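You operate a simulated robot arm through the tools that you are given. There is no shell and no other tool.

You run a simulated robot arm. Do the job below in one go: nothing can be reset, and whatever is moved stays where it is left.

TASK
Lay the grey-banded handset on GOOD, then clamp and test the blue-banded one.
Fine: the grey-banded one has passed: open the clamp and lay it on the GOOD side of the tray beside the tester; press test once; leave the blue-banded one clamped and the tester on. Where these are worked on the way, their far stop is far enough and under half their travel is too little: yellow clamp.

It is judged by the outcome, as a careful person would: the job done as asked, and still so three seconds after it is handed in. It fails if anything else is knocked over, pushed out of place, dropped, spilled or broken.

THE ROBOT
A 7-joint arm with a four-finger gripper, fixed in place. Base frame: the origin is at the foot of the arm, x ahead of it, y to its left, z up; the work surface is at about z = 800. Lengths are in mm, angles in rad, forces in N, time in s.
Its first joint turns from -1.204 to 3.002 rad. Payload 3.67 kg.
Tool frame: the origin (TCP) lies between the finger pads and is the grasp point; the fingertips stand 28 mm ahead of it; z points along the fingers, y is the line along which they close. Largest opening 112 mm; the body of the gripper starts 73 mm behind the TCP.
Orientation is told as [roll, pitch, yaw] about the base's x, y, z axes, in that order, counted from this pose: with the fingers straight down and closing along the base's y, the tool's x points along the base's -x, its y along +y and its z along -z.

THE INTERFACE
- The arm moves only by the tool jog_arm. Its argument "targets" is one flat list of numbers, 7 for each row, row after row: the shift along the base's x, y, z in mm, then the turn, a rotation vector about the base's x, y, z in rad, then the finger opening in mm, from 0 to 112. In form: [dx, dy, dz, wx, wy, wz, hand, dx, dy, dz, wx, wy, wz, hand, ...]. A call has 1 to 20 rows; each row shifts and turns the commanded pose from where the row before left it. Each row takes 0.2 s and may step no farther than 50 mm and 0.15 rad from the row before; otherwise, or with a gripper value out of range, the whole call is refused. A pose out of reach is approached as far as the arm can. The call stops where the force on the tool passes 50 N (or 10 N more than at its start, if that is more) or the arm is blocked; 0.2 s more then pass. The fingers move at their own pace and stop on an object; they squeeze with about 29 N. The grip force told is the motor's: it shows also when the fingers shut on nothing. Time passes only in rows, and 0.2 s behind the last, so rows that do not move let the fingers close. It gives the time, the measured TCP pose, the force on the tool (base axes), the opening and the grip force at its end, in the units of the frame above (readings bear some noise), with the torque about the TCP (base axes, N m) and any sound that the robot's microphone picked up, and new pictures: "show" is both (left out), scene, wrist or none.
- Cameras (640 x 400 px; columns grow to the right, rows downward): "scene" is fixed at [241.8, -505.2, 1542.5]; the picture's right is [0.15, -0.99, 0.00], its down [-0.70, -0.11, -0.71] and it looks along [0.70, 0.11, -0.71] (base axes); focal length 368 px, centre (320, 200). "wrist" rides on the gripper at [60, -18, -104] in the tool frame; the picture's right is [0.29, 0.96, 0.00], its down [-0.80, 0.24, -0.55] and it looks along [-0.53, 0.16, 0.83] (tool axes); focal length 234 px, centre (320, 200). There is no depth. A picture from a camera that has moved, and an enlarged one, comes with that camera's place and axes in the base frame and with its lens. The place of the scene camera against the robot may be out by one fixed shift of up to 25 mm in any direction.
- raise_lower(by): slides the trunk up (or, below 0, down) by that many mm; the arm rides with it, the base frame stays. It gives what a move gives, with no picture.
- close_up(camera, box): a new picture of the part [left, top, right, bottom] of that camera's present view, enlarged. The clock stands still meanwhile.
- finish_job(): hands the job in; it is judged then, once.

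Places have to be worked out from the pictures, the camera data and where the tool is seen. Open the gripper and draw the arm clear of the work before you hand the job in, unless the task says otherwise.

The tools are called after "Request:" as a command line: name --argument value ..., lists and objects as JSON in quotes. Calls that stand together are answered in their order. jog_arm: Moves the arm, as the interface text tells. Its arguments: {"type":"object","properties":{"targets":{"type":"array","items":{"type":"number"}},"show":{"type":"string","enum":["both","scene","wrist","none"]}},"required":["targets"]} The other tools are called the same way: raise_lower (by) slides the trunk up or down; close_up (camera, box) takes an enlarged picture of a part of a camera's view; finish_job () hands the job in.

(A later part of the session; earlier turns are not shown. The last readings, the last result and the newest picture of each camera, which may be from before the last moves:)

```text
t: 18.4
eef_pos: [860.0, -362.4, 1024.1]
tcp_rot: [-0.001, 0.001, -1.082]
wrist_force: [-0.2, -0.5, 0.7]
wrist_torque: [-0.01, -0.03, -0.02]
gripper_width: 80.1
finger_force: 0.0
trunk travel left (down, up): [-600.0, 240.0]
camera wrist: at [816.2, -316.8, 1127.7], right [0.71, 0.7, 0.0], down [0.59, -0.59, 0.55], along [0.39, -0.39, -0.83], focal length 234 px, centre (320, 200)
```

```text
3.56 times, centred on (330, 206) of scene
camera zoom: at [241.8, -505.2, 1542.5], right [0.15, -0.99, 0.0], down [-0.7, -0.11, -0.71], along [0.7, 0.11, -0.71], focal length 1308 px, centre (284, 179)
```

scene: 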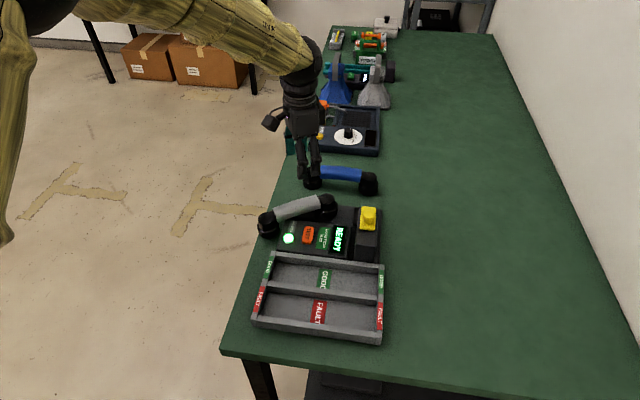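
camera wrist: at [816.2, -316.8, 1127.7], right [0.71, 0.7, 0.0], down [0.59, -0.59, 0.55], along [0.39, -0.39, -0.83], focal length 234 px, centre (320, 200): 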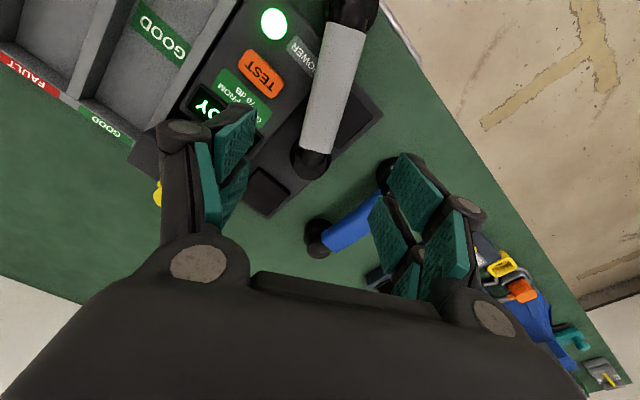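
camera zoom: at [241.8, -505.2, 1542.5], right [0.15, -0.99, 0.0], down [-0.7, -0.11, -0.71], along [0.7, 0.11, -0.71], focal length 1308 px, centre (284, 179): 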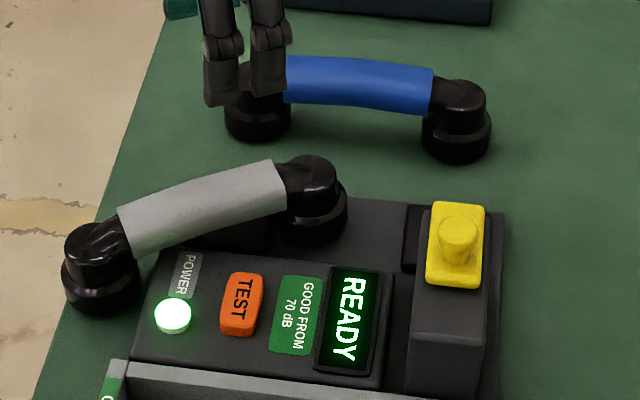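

Tester unmoved (power button again at (772, -337)). Band ends are ≈ (829, -291) and (887, -396), z ≈ 850; I aim 25 mm toward the right cup so the near finger misses the panel, and descend part way with a narrower opening.

Request:
jog_arm --targets '[10, -4, -30, 0, 0, 0.01, 54, 0, 0, -45, 0, 0, 0, 54, 0, 0, -25, 0, 0, 0, 54, 0, 0, 0, 0, 0, 0, 54]'

Request:
close_up --camera "wrist" --box '[200, 0, 480, 240]'

Request:
close_up --camera "scene" --box '[240, 150, 420, 262]'

```text
t: 19.4
eef_pos: [868.1, -367.2, 924.0]
tcp_rot: [0.0, 0.001, -1.073]
wrist_force: [-1.3, -0.7, -0.2]
wrist_torque: [-0.01, -0.04, 0.01]
gripper_width: 54.3
finger_force: 0.1
trunk travel left (down, up): [-600.0, 240.0]
camera wrist: at [823.0, -321.6, 1027.6], right [0.7, 0.71, 0.0], down [0.59, -0.59, 0.55], along [0.39, -0.39, -0.83], focal length 234 px, centre (320, 200)
```

scene: 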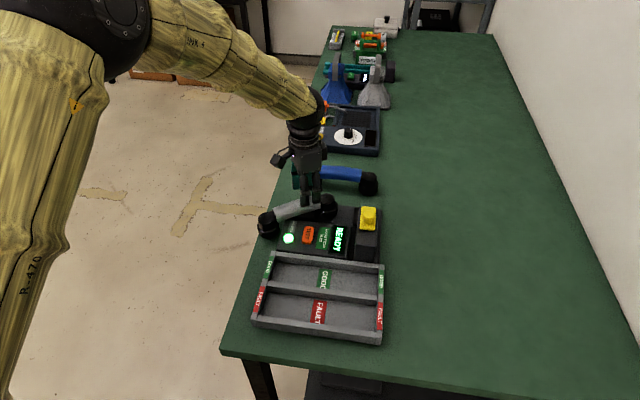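
wrist: 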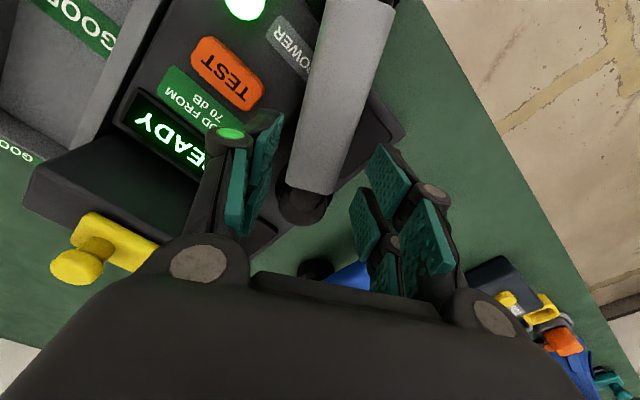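

```text
1.67 times, centred on (340, 120) of wrist
camera zoom: at [823.0, -321.6, 1027.6], right [0.7, 0.71, 0.0], down [0.59, -0.59, 0.55], along [0.39, -0.39, -0.83], focal length 390 px, centre (287, 333)
```

zoom: 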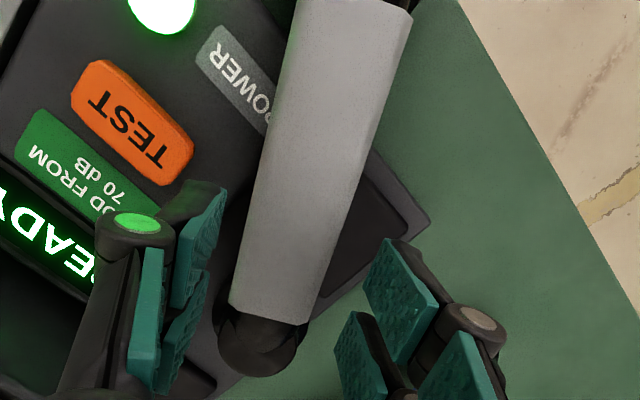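

```text
3.56 times, centred on (330, 206) of scene
camera zoom: at [241.8, -505.2, 1542.5], right [0.15, -0.99, 0.0], down [-0.7, -0.11, -0.71], along [0.7, 0.11, -0.71], focal length 1308 px, centre (284, 179)
```

zoom: 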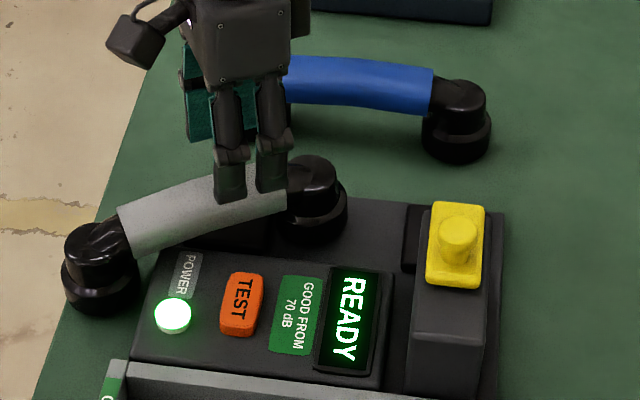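

The handle line passes right through the tool axis between the fingers. I descend to TCP z ≈ 858 (tips ≈ 830) and close.

Request:
jog_arm --targets '[0, 0, -25, 0, 0, 0, 54, 0, 0, -25, 0, 0, 0, 54, 0, 0, -16, 0, 0, 0, 54, 0, 0, 0, 0, 0, 0, 54]'

Request:
close_up --camera "scene" --box '[240, 150, 420, 262]'

Request:
close_up --camera "wrist" --box '[200, 0, 480, 240]'

```text
t: 20.4
eef_pos: [865.9, -368.7, 858.9]
tcp_rot: [-0.001, 0.0, -1.075]
wrist_force: [0.0, 0.1, -0.3]
wrist_torque: [-0.02, 0.03, -0.01]
gripper_width: 54.0
finger_force: 0.0
trunk travel left (down, up): [-600.0, 240.0]
camera wrist: at [822.2, -323.5, 961.6], right [0.7, 0.71, 0.0], down [0.59, -0.59, 0.55], along [0.39, -0.39, -0.83], focal length 234 px, centre (320, 200)
```

scene: 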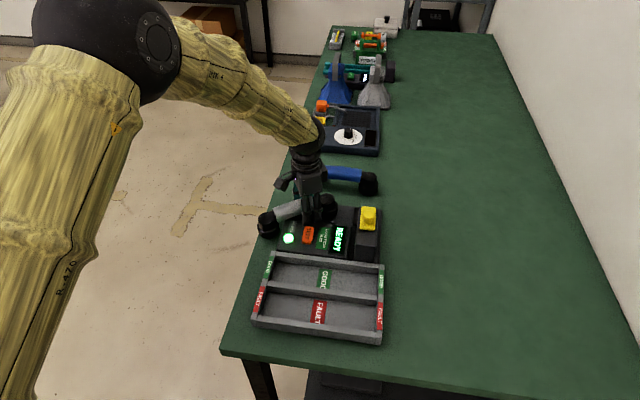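
wrist: 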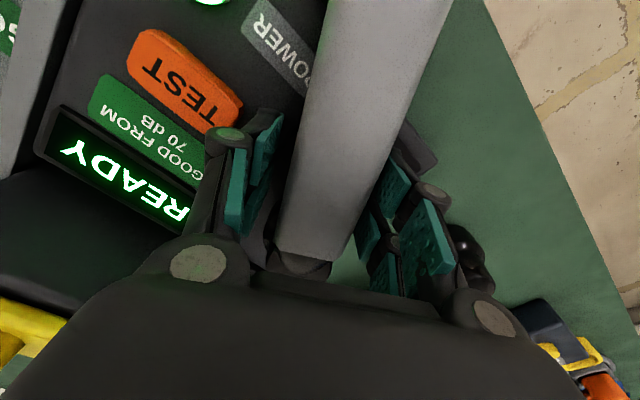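

```text
3.56 times, centred on (330, 206) of scene
camera zoom: at [241.8, -505.2, 1542.5], right [0.15, -0.99, 0.0], down [-0.7, -0.11, -0.71], along [0.7, 0.11, -0.71], focal length 1308 px, centre (284, 179)
```

zoom: 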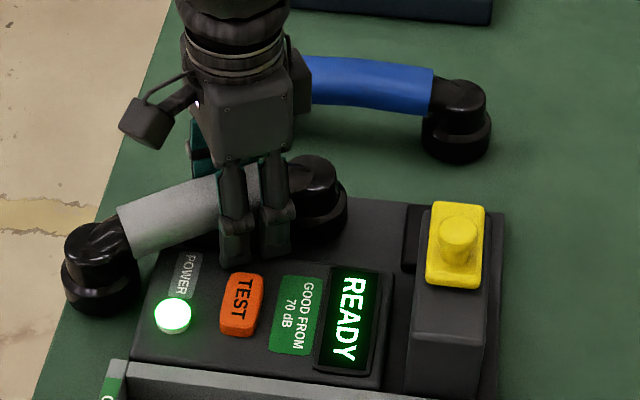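

```text
1.67 times, centred on (340, 120) of wrist
camera zoom: at [822.2, -323.5, 961.6], right [0.7, 0.71, 0.0], down [0.59, -0.59, 0.55], along [0.39, -0.39, -0.83], focal length 390 px, centre (287, 333)
```

zoom: 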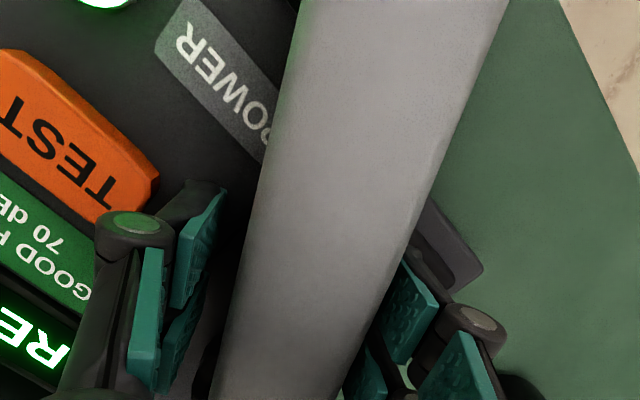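

No contact, handle between the fingers though a few mm nearer the far one. I shift 3 mm toward it, 3 mm lower, and close to zero target for full squeeze.

Request:
jog_arm --targets '[4, 2, -3, 0, 0, 0, 54, 0, 0, 0, 0, 0, 0, 0, 0, 0, 0, 0, 0, 0, 0, 0, 0, 0, 0, 0, 0, 0, 0, 0, 0, 0, 0, 0, 0]'

Request:
close_up --camera "scene" --box '[240, 150, 420, 262]'

```text
t: 21.6
eef_pos: [869.6, -368.2, 859.2]
tcp_rot: [0.005, -0.003, -1.074]
wrist_force: [-4.7, -16.6, 39.4]
wrist_torque: [-0.46, 1.01, 0.57]
gripper_width: 34.6
finger_force: 28.9
trunk travel left (down, up): [-600.0, 240.0]
camera wrist: at [824.2, -322.6, 962.1], right [0.7, 0.71, 0.0], down [0.59, -0.59, 0.56], along [0.4, -0.39, -0.83], focal length 234 px, centre (320, 200)
```

scene: 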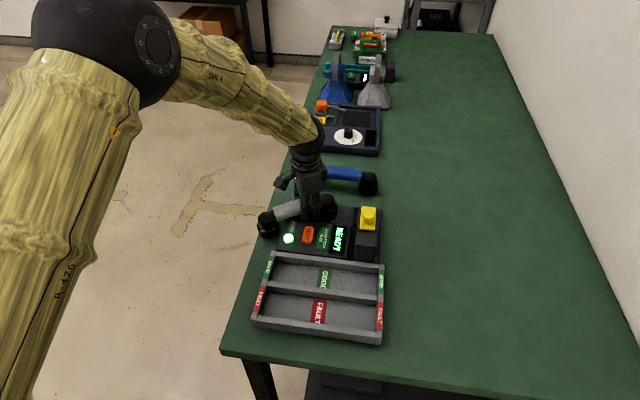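
wrist: 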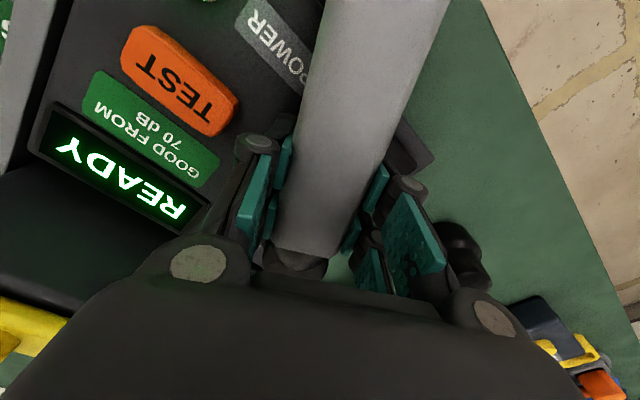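

```text
3.56 times, centred on (330, 206) of scene
camera zoom: at [241.8, -505.2, 1542.5], right [0.15, -0.99, 0.0], down [-0.7, -0.11, -0.71], along [0.7, 0.11, -0.71], focal length 1308 px, centre (284, 179)
```

zoom: 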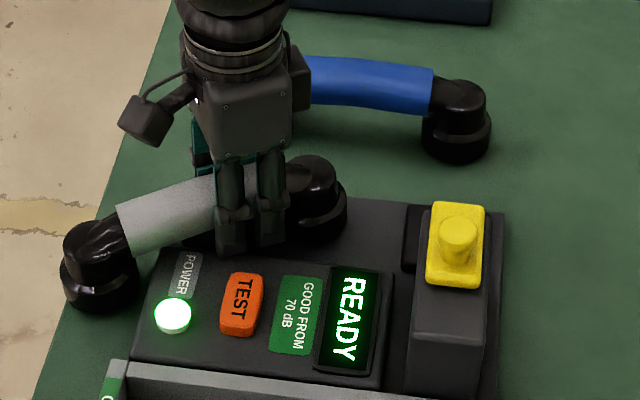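

The tips touch the cradle pad (39 N up, so pad top ≈ 831) with the handle gripped at 34.6 mm. I lift slowly 15 mm, hold, and look for slipping.

Request:
jog_arm --targets '[0, 0, 4, 0, 0, 0, 0, 0, 0, 4, 0, 0, 0, 0, 0, 0, 4, 0, 0, 0, 0, 0, 0, 4, 0, 0, 0, 0, 0, 0, 4, 0, 0, 0, 0, 0, 0, 0, 0, 0, 0, 0]'

Request:
close_up --camera "scene" --box '[240, 150, 420, 262]'

```text
t: 23.0
eef_pos: [873.8, -366.6, 874.7]
tcp_rot: [-0.001, 0.002, -1.073]
wrist_force: [0.1, 1.3, -2.1]
wrist_torque: [-0.09, -0.05, 0.01]
gripper_width: 34.7
finger_force: 29.0
trunk travel left (down, up): [-600.0, 240.0]
camera wrist: at [828.8, -321.6, 977.0], right [0.7, 0.71, 0.0], down [0.59, -0.59, 0.55], along [0.39, -0.39, -0.83], focal length 234 px, centre (320, 200)
```

scene: 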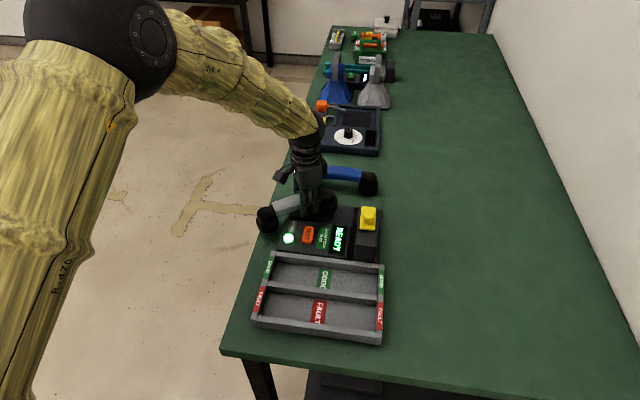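
wrist: 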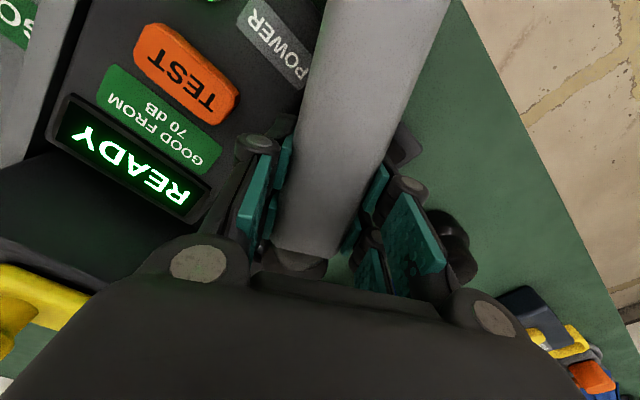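

```text
3.56 times, centred on (330, 206) of scene
camera zoom: at [241.8, -505.2, 1542.5], right [0.15, -0.99, 0.0], down [-0.7, -0.11, -0.71], along [0.7, 0.11, -0.71], focal length 1308 px, centre (284, 179)
```

zoom: 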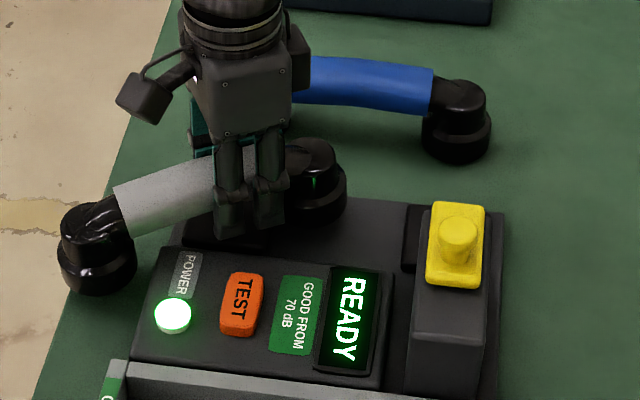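

It came up with the gripper, no visible slip and width unchanged. I continue lifting gently at 8 mm per row, then check again.

Request:
jog_arm --targets '[0, 0, 5, 0, 0, 0, 0, 0, 0, 7, 0, 0, 0, 0, 0, 0, 8, 0, 0, 0, 0, 0, 0, 8, 0, 0, 0, 0, 0, 0, 8, 0, 0, 0, 0, 0, 0, 8, 0, 0, 0, 0, 0, 0, 8, 0, 0, 0, 0, 0, 0, 7, 0, 0, 0, 0, 0, 0, 4, 0, 0, 0, 0, 0, 0, 0, 0, 0, 0, 0]'

Request:
close_up --camera "scene" --box '[240, 130, 420, 242]'

```text
t: 25.2
eef_pos: [872.8, -365.9, 939.2]
tcp_rot: [-0.001, 0.0, -1.074]
wrist_force: [0.7, 0.1, -1.8]
wrist_torque: [-0.07, -0.05, -0.02]
gripper_width: 34.8
finger_force: 28.8
trunk travel left (down, up): [-600.0, 240.0]
camera wrist: at [829.3, -320.3, 1041.4], right [0.7, 0.71, 0.0], down [0.59, -0.59, 0.55], along [0.39, -0.39, -0.83], focal length 234 px, centre (320, 200)
```

scene: 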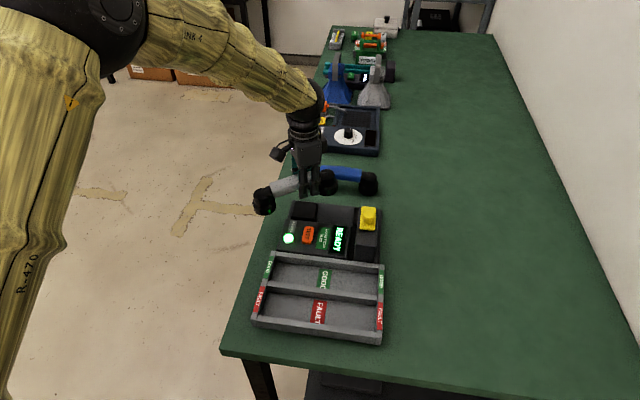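
wrist: 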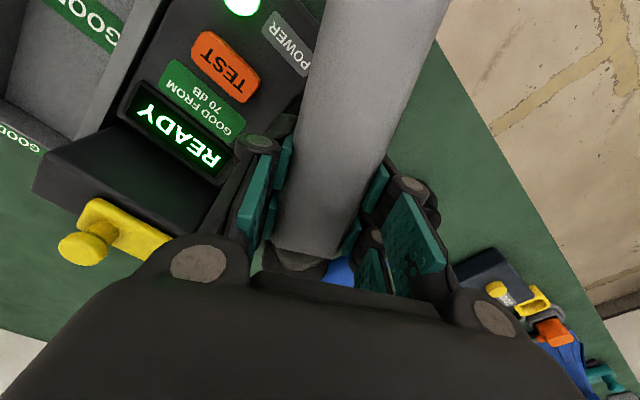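

```text
3.56 times, centred on (330, 186) of scene
camera zoom: at [241.8, -505.2, 1542.5], right [0.15, -0.99, 0.0], down [-0.7, -0.11, -0.71], along [0.7, 0.11, -0.71], focal length 1308 px, centre (284, 250)
```

zoom: 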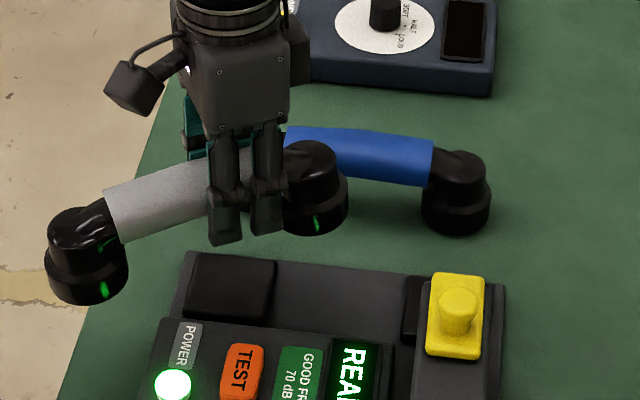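

Still firmly held (width 34.8, no slip). I raise it another 60 mm to clear the clamp knob while turning it square with the tray, gently.

Request:
jog_arm --targets '[0, 0, 4, 0, 0, -0.03, 0, 0, 0, 6, 0, 0, -0.047, 0, 0, 0, 7, 0, 0, -0.05, 0, 0, 0, 7, 0, 0, -0.05, 0, 0, 0, 7, 0, 0, -0.05, 0, 0, 0, 7, 0, 0, -0.05, 0, 0, 0, 7, 0, 0, -0.05, 0, 0, 0, 7, 0, 0, -0.05, 0, 0, 0, 6, 0, 0, -0.05, 0, 0, 0, 4, 0, 0, -0.04, 0, 0, 0, 2, 0, 0, -0.03, 0, 0, 0, 0, 0, 0, 0, 0]'

Request:
close_up --camera "scene" --box '[240, 110, 420, 222]'

```text
t: 27.8
eef_pos: [872.5, -365.9, 1002.1]
tcp_rot: [0.0, 0.001, -1.572]
wrist_force: [0.2, -0.5, -2.4]
wrist_torque: [-0.08, -0.01, 0.01]
gripper_width: 34.7
finger_force: 29.2
trunk travel left (down, up): [-600.0, 240.0]
camera wrist: at [854.4, -305.7, 1104.9], right [0.96, 0.29, 0.0], down [0.24, -0.8, 0.55], along [0.16, -0.53, -0.83], focal length 234 px, centre (320, 200)
```

scene: 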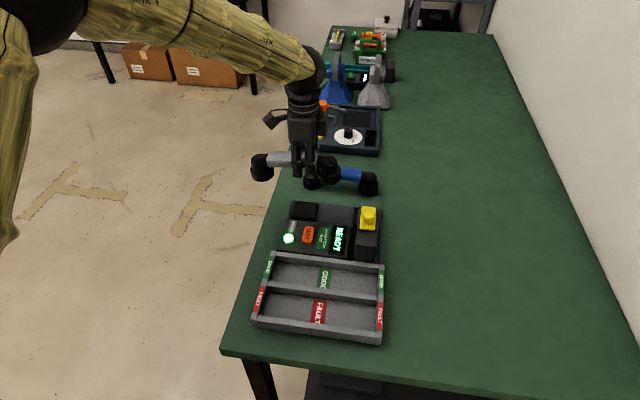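
wrist: 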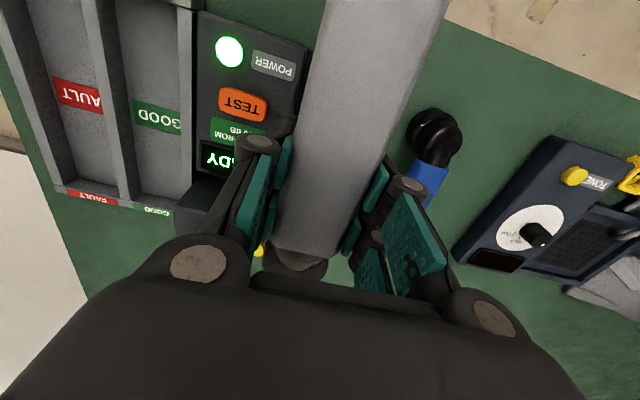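

```text
3.56 times, centred on (330, 166) of scene
camera zoom: at [241.8, -505.2, 1542.5], right [0.15, -0.99, 0.0], down [-0.7, -0.11, -0.71], along [0.7, 0.11, -0.71], focal length 1308 px, centre (284, 321)
```

zoom: 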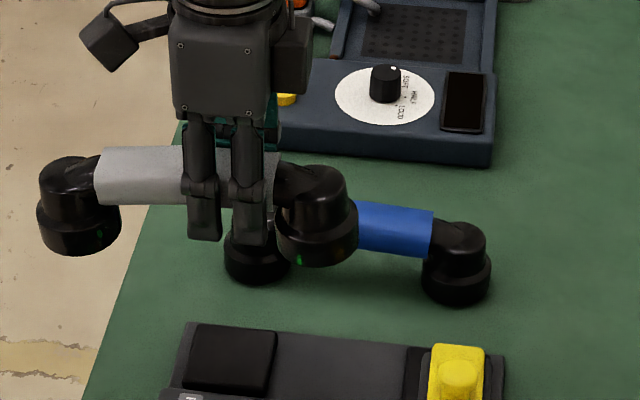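

It hangs steady, with the left end about 0.1 rad low. I carry it slowly to above the GOOD bay (label centre ≈ (688, -436)), levelling it by a small roll on the way.

Request:
jog_arm --targets '[-4, -2, 0, 0, 0, 0, 0, -8, -4, 0, 0.02, 0, 0, 0, -11.2, -6, 0, 0.02, 0, 0, 0, -11.2, -6, 0, 0.02, 0, 0, 0, -11.2, -6, 0, 0.02, 0, 0, 0, -11.2, -6, 0, 0.01, 0, 0, 0, -11.2, -6, 0, 0, 0, 0, 0, -11.2, -6, 0, 0, 0, 0, 0, -11.2, -6, 0, 0, 0, 0, 0, -11.2, -6, 0, 0, 0, 0, 0, -11.2, -6, 0, 0, 0, 0, 0, -11.2, -6, 0, 0, 0, 0, 0, -11.2, -6, 0, 0, 0, 0, 0, -11.2, -6, 0, 0, 0, 0, 0, -11.2, -6, 0, 0, 0, 0, 0, -11.2, -6, 0, 0, 0, 0, 0, -9, -5, 0, 0, 0, 0, 0, -5, -2, 0, 0, 0, 0, 0, -2, -1, 0, 0, 0, 0, 0, 0, 0, 0, 0, 0, 0, 0]'

Request:
close_up --camera "scene" --box '[230, 170, 430, 350]'

Request:
close_up --camera "wrist" --box '[180, 0, 500, 280]'

```text
t: 32.0
eef_pos: [687.4, -465.0, 1002.3]
tcp_rot: [0.0, 0.091, -1.571]
wrist_force: [0.0, -0.2, -2.0]
wrist_torque: [-0.04, 0.01, 0.03]
gripper_width: 34.5
finger_force: 29.0
trunk travel left (down, up): [-600.0, 240.0]
camera wrist: at [668.3, -413.6, 1109.8], right [0.96, 0.29, 0.03], down [0.24, -0.84, 0.48], along [0.16, -0.45, -0.88], focal length 234 px, centre (320, 200)
```

scene: 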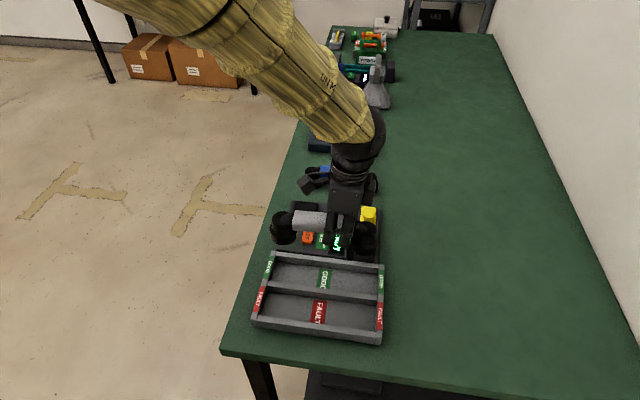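
wrist: 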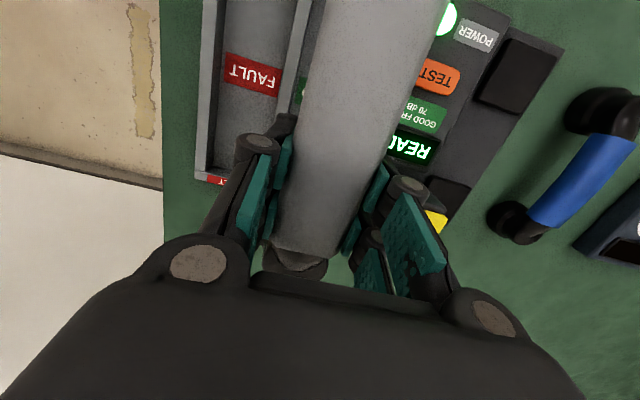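

```text
2.22 times, centred on (330, 260) of scene
camera zoom: at [241.8, -505.2, 1542.5], right [0.15, -0.99, 0.0], down [-0.7, -0.11, -0.71], along [0.7, 0.11, -0.71], focal length 817 px, centre (298, 67)
```

zoom: 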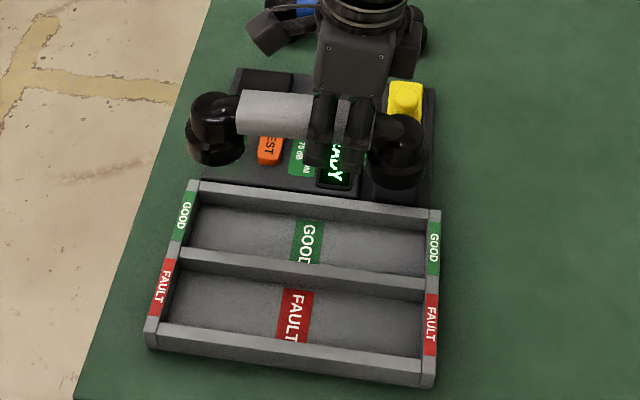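

```text
1.43 times, centred on (340, 140) of wrist
camera zoom: at [668.3, -413.6, 1109.8], right [0.96, 0.29, 0.03], down [0.24, -0.84, 0.48], along [0.16, -0.45, -0.88], focal length 334 px, centre (291, 286)
```

zoom: 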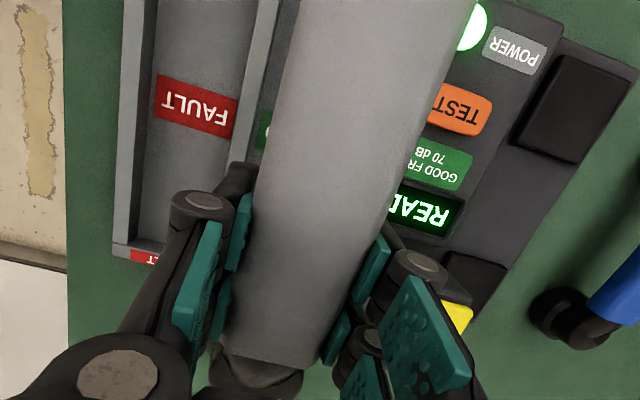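

Level and aligned: cups span y ≈ -546…-324 and x ≈ 658…716, fitting the GOOD bay. I lower slowly most of the way.

Request:
jog_arm --targets '[0, 0, -4, 0, 0, 0, 0, 0, 0, -7, 0, 0, 0, 0, 0, 0, -9, 0, 0, 0, 0, 0, 0, -9, 0, 0, 0, 0, 0, 0, -9, 0, 0, 0, 0, 0, 0, -9, 0, 0, 0, 0, 0, 0, -9, 0, 0, 0, 0, 0, 0, -9, 0, 0, 0, 0, 0, 0, -9, 0, 0, 0, 0, 0, 0, -9, 0, 0, 0, 0, 0, 0, -9, 0, 0, 0, 0, 0, 0, -9, 0, 0, 0, 0, 0, 0, -7, 0, 0, 0, 0, 0, 0, -5, 0, 0, 0, 0, 0, 0, -2, 0, 0, 0, 0]'

Request:
close_up --camera "scene" --box '[230, 200, 430, 350]'

```text
t: 35.2
eef_pos: [687.1, -464.9, 885.1]
tcp_rot: [0.001, 0.091, -1.569]
wrist_force: [-0.4, -0.4, -3.7]
wrist_torque: [-0.08, -0.03, -0.02]
gripper_width: 34.8
finger_force: 29.1
trunk travel left (down, up): [-600.0, 240.0]
camera wrist: at [668.9, -413.6, 994.4], right [0.96, 0.29, 0.03], down [0.24, -0.84, 0.48], along [0.16, -0.45, -0.88], focal length 234 px, centre (320, 200)
```

scene: 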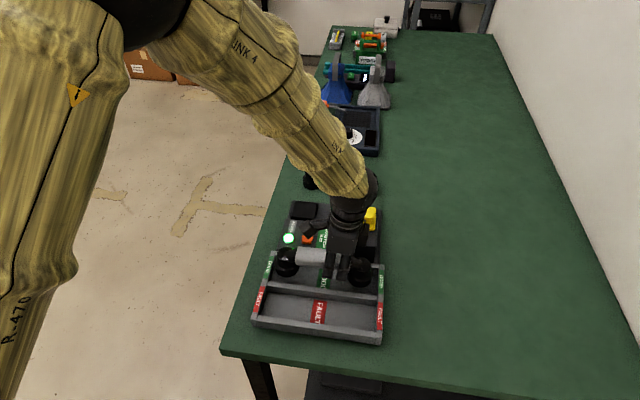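
wrist: 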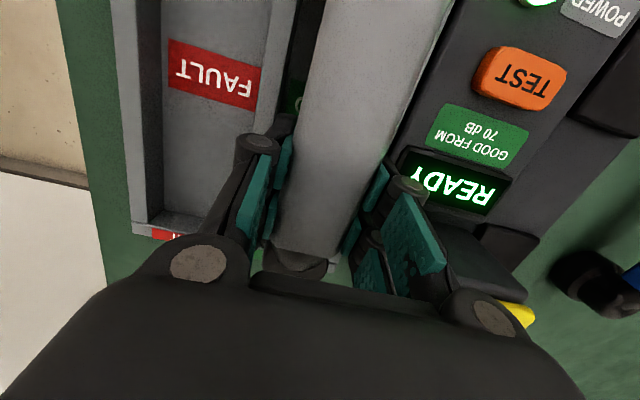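

```text
2.67 times, centred on (330, 275) of scene
camera zoom: at [241.8, -505.2, 1542.5], right [0.15, -0.99, 0.0], down [-0.7, -0.11, -0.71], along [0.7, 0.11, -0.71], focal length 981 px, centre (293, 0)
```

zoom: 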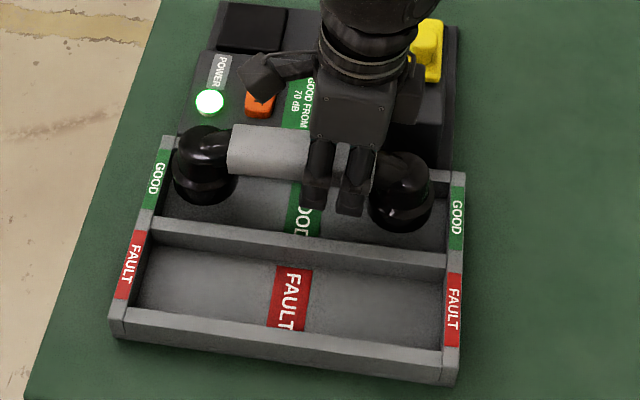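

The handset is over the bay between the walls. I lower in 4 mm steps toward the floor.

Request:
jog_arm --targets '[0, 0, -4, 0, 0, 0, 0, 0, 0, -4, 0, 0, 0, 0, 0, 0, -4, 0, 0, 0, 0, 0, 0, -4, 0, 0, 0, 0, 0, 0, -4, 0, 0, 0, 0, 0, 0, -3, 0, 0, 0, 0, 0, 0, 0, 0, 0, 0, 0]'

Request:
close_up --camera "scene" --box '[230, 200, 430, 350]'

```text
t: 36.8
eef_pos: [688.0, -465.5, 865.5]
tcp_rot: [0.001, 0.09, -1.57]
wrist_force: [0.8, 0.2, -3.3]
wrist_torque: [-0.08, 0.02, -0.02]
gripper_width: 34.6
finger_force: 29.2
trunk travel left (down, up): [-600.0, 240.0]
camera wrist: at [669.3, -413.8, 971.3], right [0.96, 0.29, 0.03], down [0.24, -0.84, 0.48], along [0.16, -0.45, -0.88], focal length 234 px, centre (320, 200)
```

scene: 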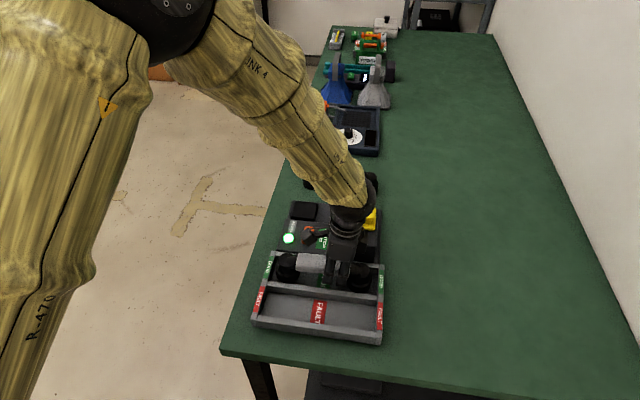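
wrist: 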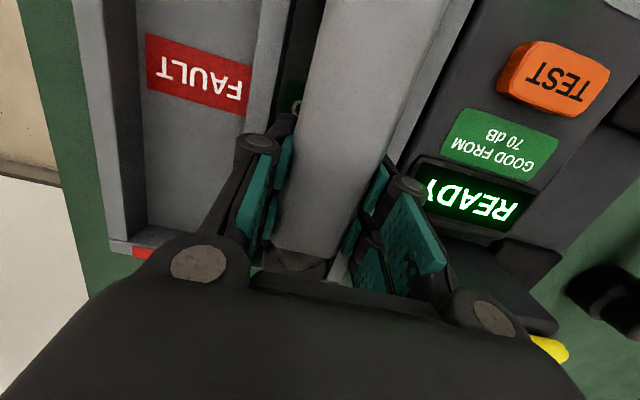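

```text
2.67 times, centred on (330, 275) of scene
camera zoom: at [241.8, -505.2, 1542.5], right [0.15, -0.99, 0.0], down [-0.7, -0.11, -0.71], along [0.7, 0.11, -0.71], focal length 981 px, centre (293, 0)
```

zoom: 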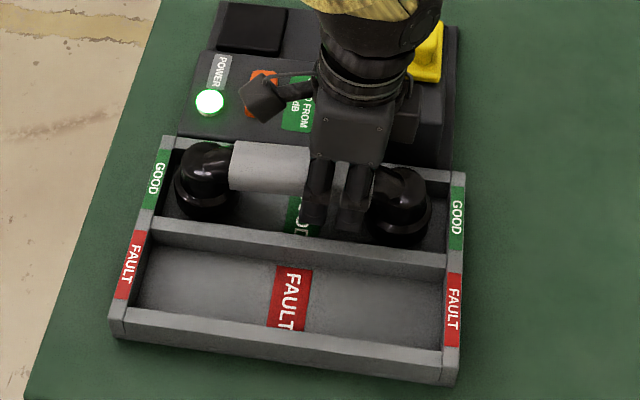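

No contact yet and well centred in the bay. I continue down in 2–3 mm steps until the floor is felt.

Request:
jog_arm --targets '[0, 0, -3, 0, 0, 0, 0, 0, 0, -3, 0, 0, 0, 0, 0, 0, -2, 0, 0, 0, 0, 0, 0, -2, 0, 0, 0, 0, 0, 0, 0, 0, 0, 0, 0]' --show "scene"

```text
t: 38.0
eef_pos: [687.1, -463.4, 855.8]
tcp_rot: [0.004, 0.09, -1.568]
wrist_force: [4.8, -3.4, 25.8]
wrist_torque: [0.11, -0.06, 0.27]
gripper_width: 35.0
finger_force: 29.2
trunk travel left (down, up): [-600.0, 240.0]
```

scene: 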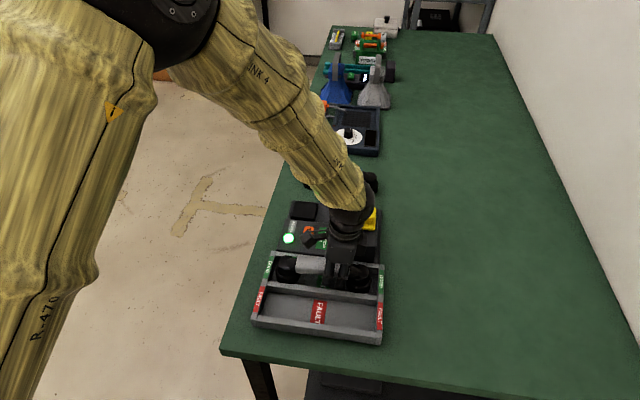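

Floor contact felt (26 N). I ease up 1 mm, open to 46 mm, and rise straight slowly.

Request:
jog_arm --targets '[0, 0, 1.5, 0, 0, 0, 0, 0, 0, 0, 0, 0, 0, 46, 0, 0, 0, 0, 0, 0, 46, 0, 0, 6, 0, 0, 0, 46, 0, 0, 10, 0, 0, 0, 46, 0, 0, 20, 0, 0, 0, 46, 0, 0, 30, 0, 0, 0, 50, 0, 0, 40, 0, 0, 0, 60, 0, 0, 40, 0, 0, 0, 70]'

Request:
close_up --camera "scene" --box '[230, 170, 430, 350]'

Request:
close_up --camera "wrist" --box '[160, 0, 500, 260]'

```text
t: 40.0
eef_pos: [684.8, -464.8, 1001.4]
tcp_rot: [-0.001, 0.089, -1.569]
wrist_force: [0.5, -0.2, 1.1]
wrist_torque: [-0.02, 0.0, -0.01]
gripper_width: 70.1
finger_force: 0.0
trunk travel left (down, up): [-600.0, 240.0]
camera wrist: at [666.6, -413.0, 1109.4], right [0.96, 0.29, 0.03], down [0.24, -0.84, 0.48], along [0.16, -0.45, -0.88], focal length 234 px, centre (320, 200)
```

scene: 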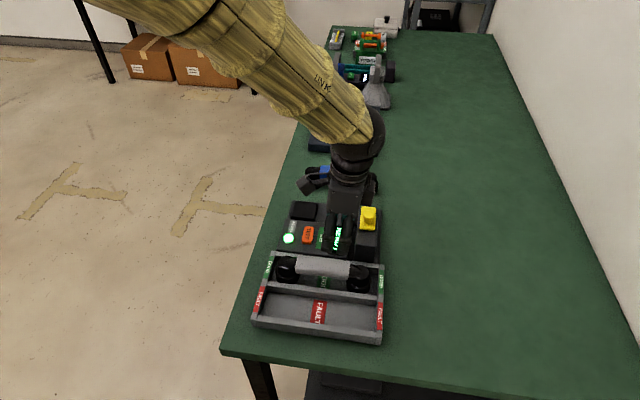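
wrist: 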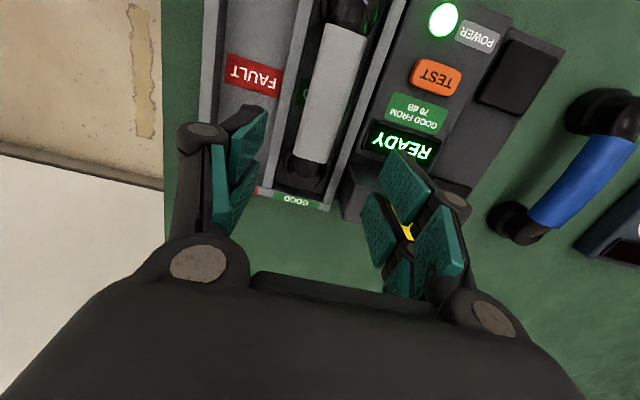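

```text
2.22 times, centred on (330, 260) of scene
camera zoom: at [241.8, -505.2, 1542.5], right [0.15, -0.99, 0.0], down [-0.7, -0.11, -0.71], along [0.7, 0.11, -0.71], focal length 817 px, centre (298, 67)
```

zoom: 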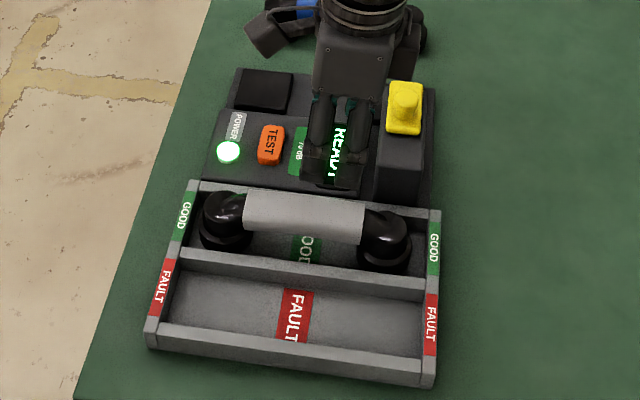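

```text
1.54 times, centred on (330, 130) of wrist
camera zoom: at [666.6, -413.0, 1109.4], right [0.96, 0.29, 0.03], down [0.24, -0.84, 0.48], along [0.16, -0.45, -0.88], focal length 360 px, centre (305, 308)
```

zoom: 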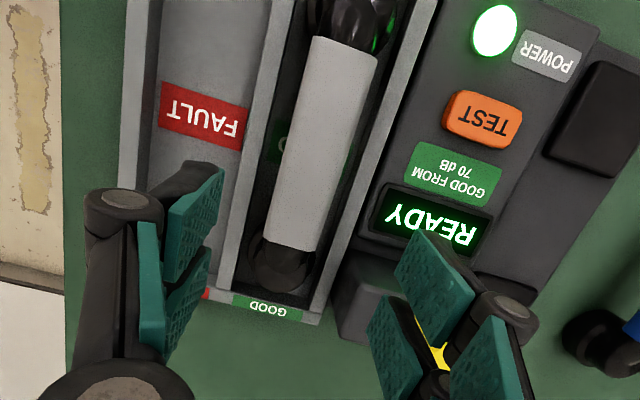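

The grey handset rests squarely in GOOD. Now the blue one at ≈ (1017, -438, 845): I level the tool and go over it at this height, testing whether the arm reaches.

Request:
jog_arm --targets '[20, 4, 10, -0.09, 0, 0, 80, 35, 4, 0, 0, 0, 0, 80, 40, 4, 0, 0, 0, 0, 80, 40, 4, 0, 0, 0, 0, 80, 40, 4, 0, 0, 0, 0, 80, 40, 3, 0, 0, 0, 0, 80, 40, 3, 0, 0, 0, 0, 80, 35, 0, 0, 0, 0, 0, 80, 20, 0, 0, 0, 0, 0, 80, 0, 0, 0, 0, 0, 0, 80]'

Request:
close_up --camera "wrist" --box '[200, 0, 480, 240]'

Request:
close_up --camera "scene" --box '[260, 120, 440, 232]'

```text
t: 42.2
eef_pos: [999.3, -441.1, 1013.1]
tcp_rot: [0.002, -0.001, -1.57]
wrist_force: [-1.3, 0.1, 0.4]
wrist_torque: [-0.05, -0.04, 0.0]
gripper_width: 80.1
finger_force: 0.1
trunk travel left (down, up): [-600.0, 240.0]
camera wrist: at [979.5, -379.2, 1115.0], right [0.96, 0.29, 0.0], down [0.24, -0.8, 0.55], along [0.16, -0.53, -0.83], focal length 234 px, centre (320, 200)
```

scene: 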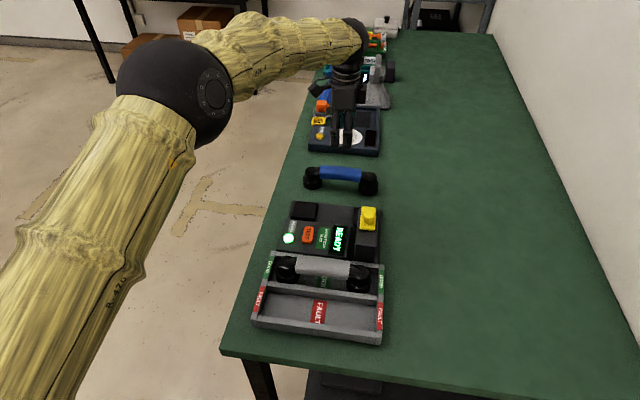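
wrist: 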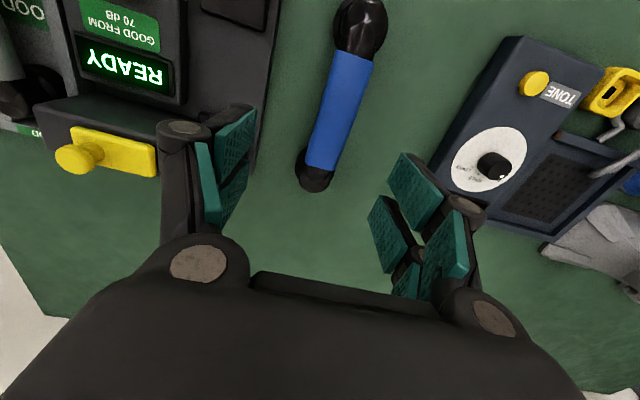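

```text
1.67 times, centred on (340, 120) of wrist
camera zoom: at [979.5, -379.2, 1115.0], right [0.96, 0.29, 0.0], down [0.24, -0.8, 0.55], along [0.16, -0.53, -0.83], focal length 390 px, centre (287, 333)
```

zoom: 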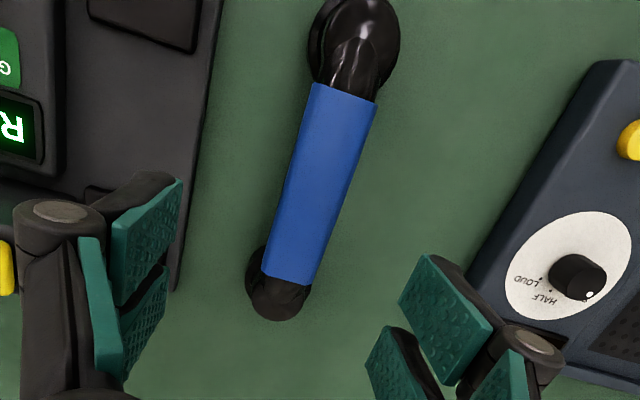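

```text
3.56 times, centred on (350, 176) of scene
camera zoom: at [241.8, -505.2, 1542.5], right [0.15, -0.99, 0.0], down [-0.7, -0.11, -0.71], along [0.7, 0.11, -0.71], focal length 1308 px, centre (213, 285)
```

zoom: 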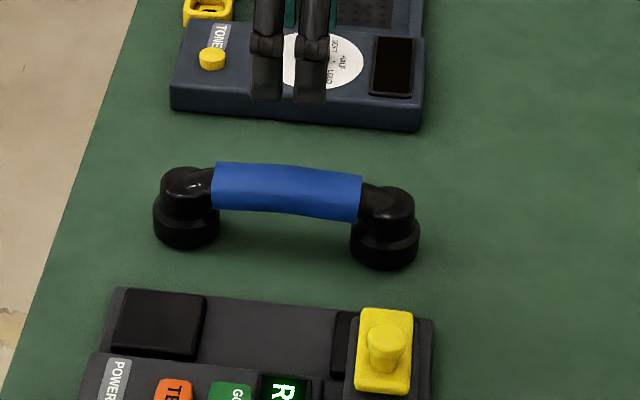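

The arm reaches. The blue handle is centred ≈ (1016.5, -440), axis z ≈ 848, running along y. I descend to just above it.

Request:
jog_arm --targets '[17, 1, -20, 0, 0, 0, 70, 0, 0, -45, 0, 0, 0, 70, 0, 0, -40, 0, 0, 0, 70, 0, 0, 0, 0, 0, 0, 70]'

Request:
close_up --camera "wrist" --box '[200, 0, 480, 240]'

Request:
close_up --camera "scene" --box '[260, 120, 440, 232]'

```text
t: 43.2
eef_pos: [1014.4, -436.5, 908.4]
tcp_rot: [0.001, -0.002, -1.572]
wrist_force: [-0.2, -0.6, 0.6]
wrist_torque: [0.02, -0.01, 0.04]
gripper_width: 70.0
finger_force: 0.1
trunk travel left (down, up): [-600.0, 240.0]
camera wrist: at [996.2, -375.5, 1011.6], right [0.96, 0.29, 0.0], down [0.24, -0.8, 0.55], along [0.16, -0.53, -0.83], focal length 234 px, centre (320, 200)
```

scene: 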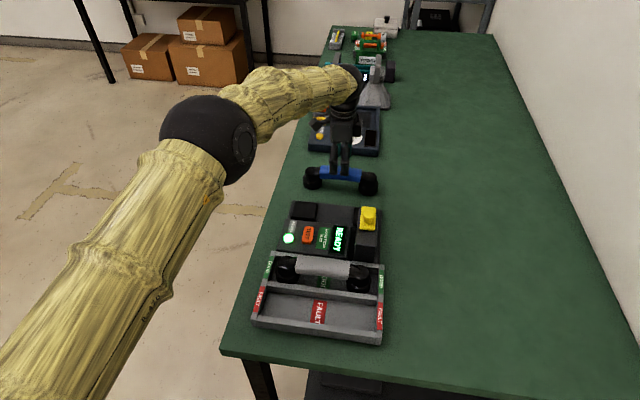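
wrist: 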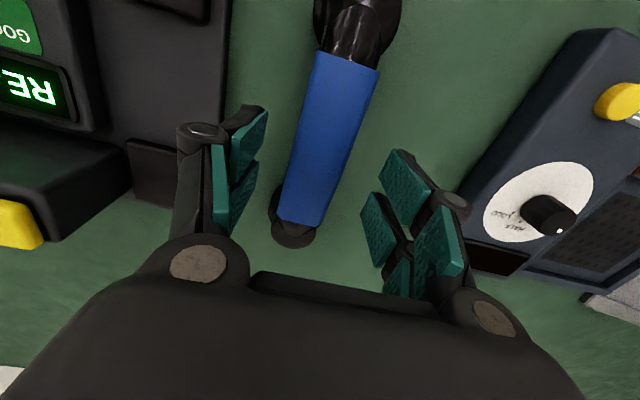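

```text
1.67 times, centred on (340, 120) of wrist
camera zoom: at [996.2, -375.5, 1011.6], right [0.96, 0.29, 0.0], down [0.24, -0.8, 0.55], along [0.16, -0.53, -0.83], focal length 390 px, centre (287, 333)
```

zoom: 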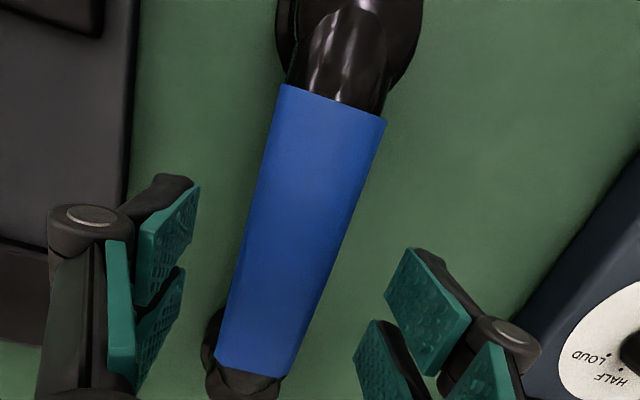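

```text
3.56 times, centred on (350, 176) of scene
camera zoom: at [241.8, -505.2, 1542.5], right [0.15, -0.99, 0.0], down [-0.7, -0.11, -0.71], along [0.7, 0.11, -0.71], focal length 1308 px, centre (213, 285)
```

zoom: 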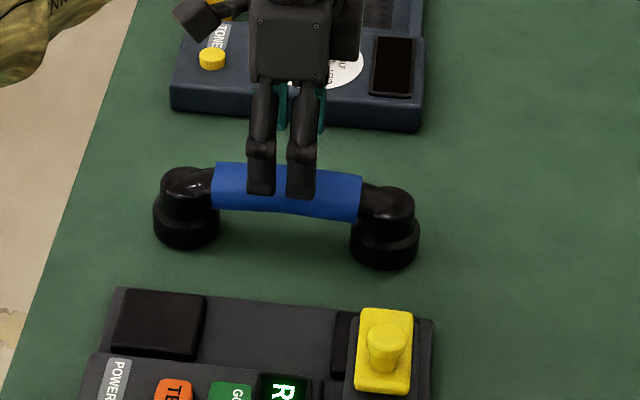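

The fingers straddle the blue band centrally (axis z ≈ 850). I descend to TCP ≈ 843, tips 15 mm above the table, and close.

Request:
jog_arm --targets '[1, 0, -20, 0, 0, 0, 70, 0, 0, -20, 0, 0, 0, 70, 0, 0, -15, 0, 0, 0, 70, 0, 0, -9, 0, 0, 0, 70, 0, 0, 0, 0, 0, 0, 70, 0, 0, 0, 0, 0, 0, 0, 0, 0, 0, 0, 0, 0, 0, 0, 0, 0, 0, 0, 0, 0, 0, 0, 0, 0, 0, 0, 0]'

Request:
close_up --camera "scene" --box '[260, 120, 440, 232]'

```text
t: 45.2
eef_pos: [1016.0, -436.5, 841.6]
tcp_rot: [0.001, 0.0, -1.569]
wrist_force: [-0.4, -0.8, 0.4]
wrist_torque: [-0.11, 0.02, -0.01]
gripper_width: 34.2
finger_force: 28.9
trunk travel left (down, up): [-600.0, 240.0]
camera wrist: at [997.6, -375.2, 945.3], right [0.96, 0.29, 0.0], down [0.24, -0.8, 0.55], along [0.16, -0.53, -0.83], focal length 234 px, centre (320, 200)
```

scene: 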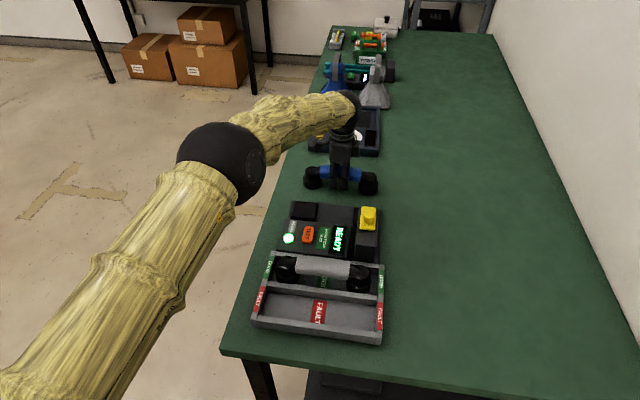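
wrist: 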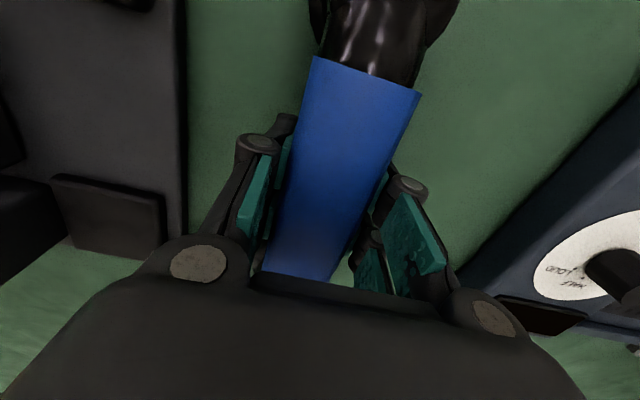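

```text
3.56 times, centred on (350, 176) of scene
camera zoom: at [241.8, -505.2, 1542.5], right [0.15, -0.99, 0.0], down [-0.7, -0.11, -0.71], along [0.7, 0.11, -0.71], focal length 1308 px, centre (213, 285)
```

zoom: 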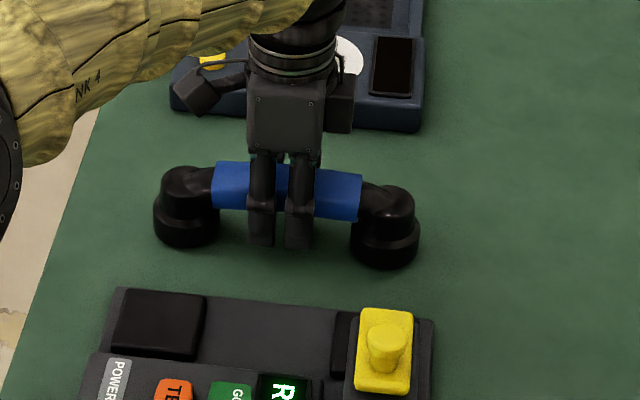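

Deep, centred grip (34.2 mm). I lift gently 70 mm and check for slip.

Request:
jog_arm --targets '[0, 0, 3, 0, 0, 0, 0, 0, 0, 4, 0, 0, 0, 0, 0, 0, 6, 0, 0, 0, 0, 0, 0, 8, 0, 0, 0, 0, 0, 0, 8, 0, 0, 0, 0, 0, 0, 8, 0, 0, 0, 0, 0, 0, 8, 0, 0, 0, 0, 0, 0, 8, 0, 0, 0, 0, 0, 0, 8, 0, 0, 0, 0, 0, 0, 6, 0, 0, 0, 0, 0, 0, 3, 0, 0, 0, 0, 0, 0, 0, 0, 0, 0, 0]'

Request:
close_up --camera "scene" --box '[260, 100, 440, 212]'

```text
t: 47.8
eef_pos: [1015.2, -437.9, 912.2]
tcp_rot: [-0.001, 0.0, -1.569]
wrist_force: [1.0, -0.1, -2.5]
wrist_torque: [-0.01, -0.01, -0.01]
gripper_width: 34.0
finger_force: 29.2
trunk travel left (down, up): [-600.0, 240.0]
camera wrist: at [997.2, -376.8, 1015.2], right [0.96, 0.29, 0.0], down [0.24, -0.8, 0.55], along [0.16, -0.53, -0.83], focal length 234 px, centre (320, 200)
```

scene: 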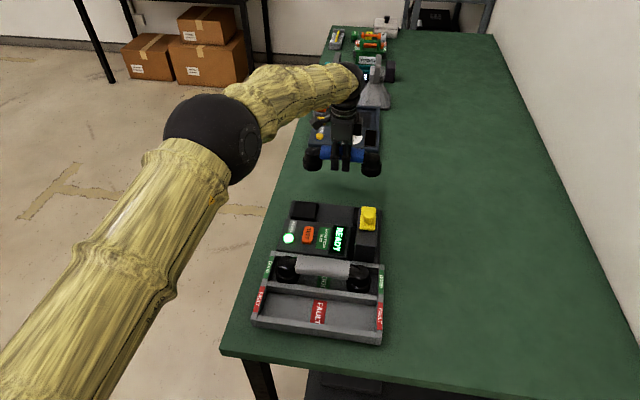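
wrist: 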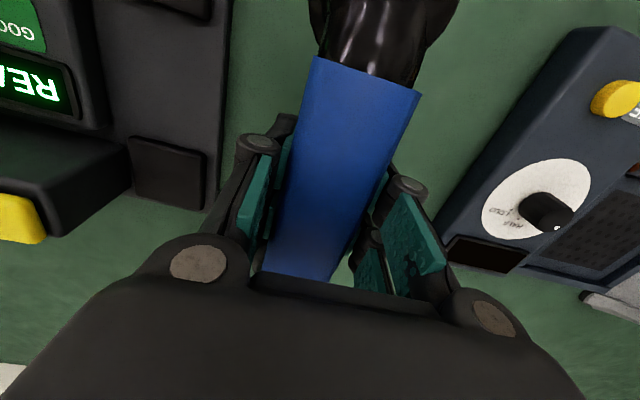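

```text
3.56 times, centred on (350, 156) of scene
camera zoom: at [241.8, -505.2, 1542.5], right [0.15, -0.99, 0.0], down [-0.7, -0.11, -0.71], along [0.7, 0.11, -0.71], focal length 1308 px, centre (213, 356)
```

zoom: 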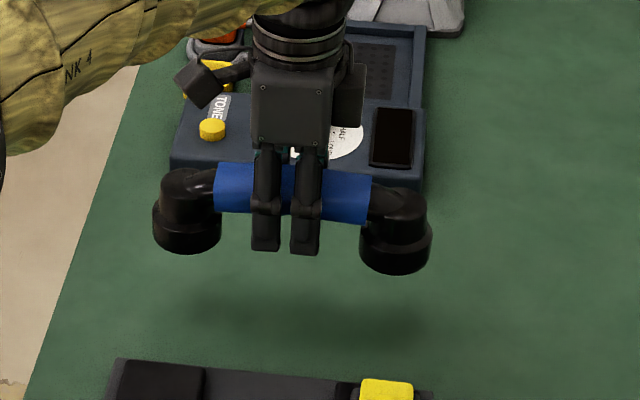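

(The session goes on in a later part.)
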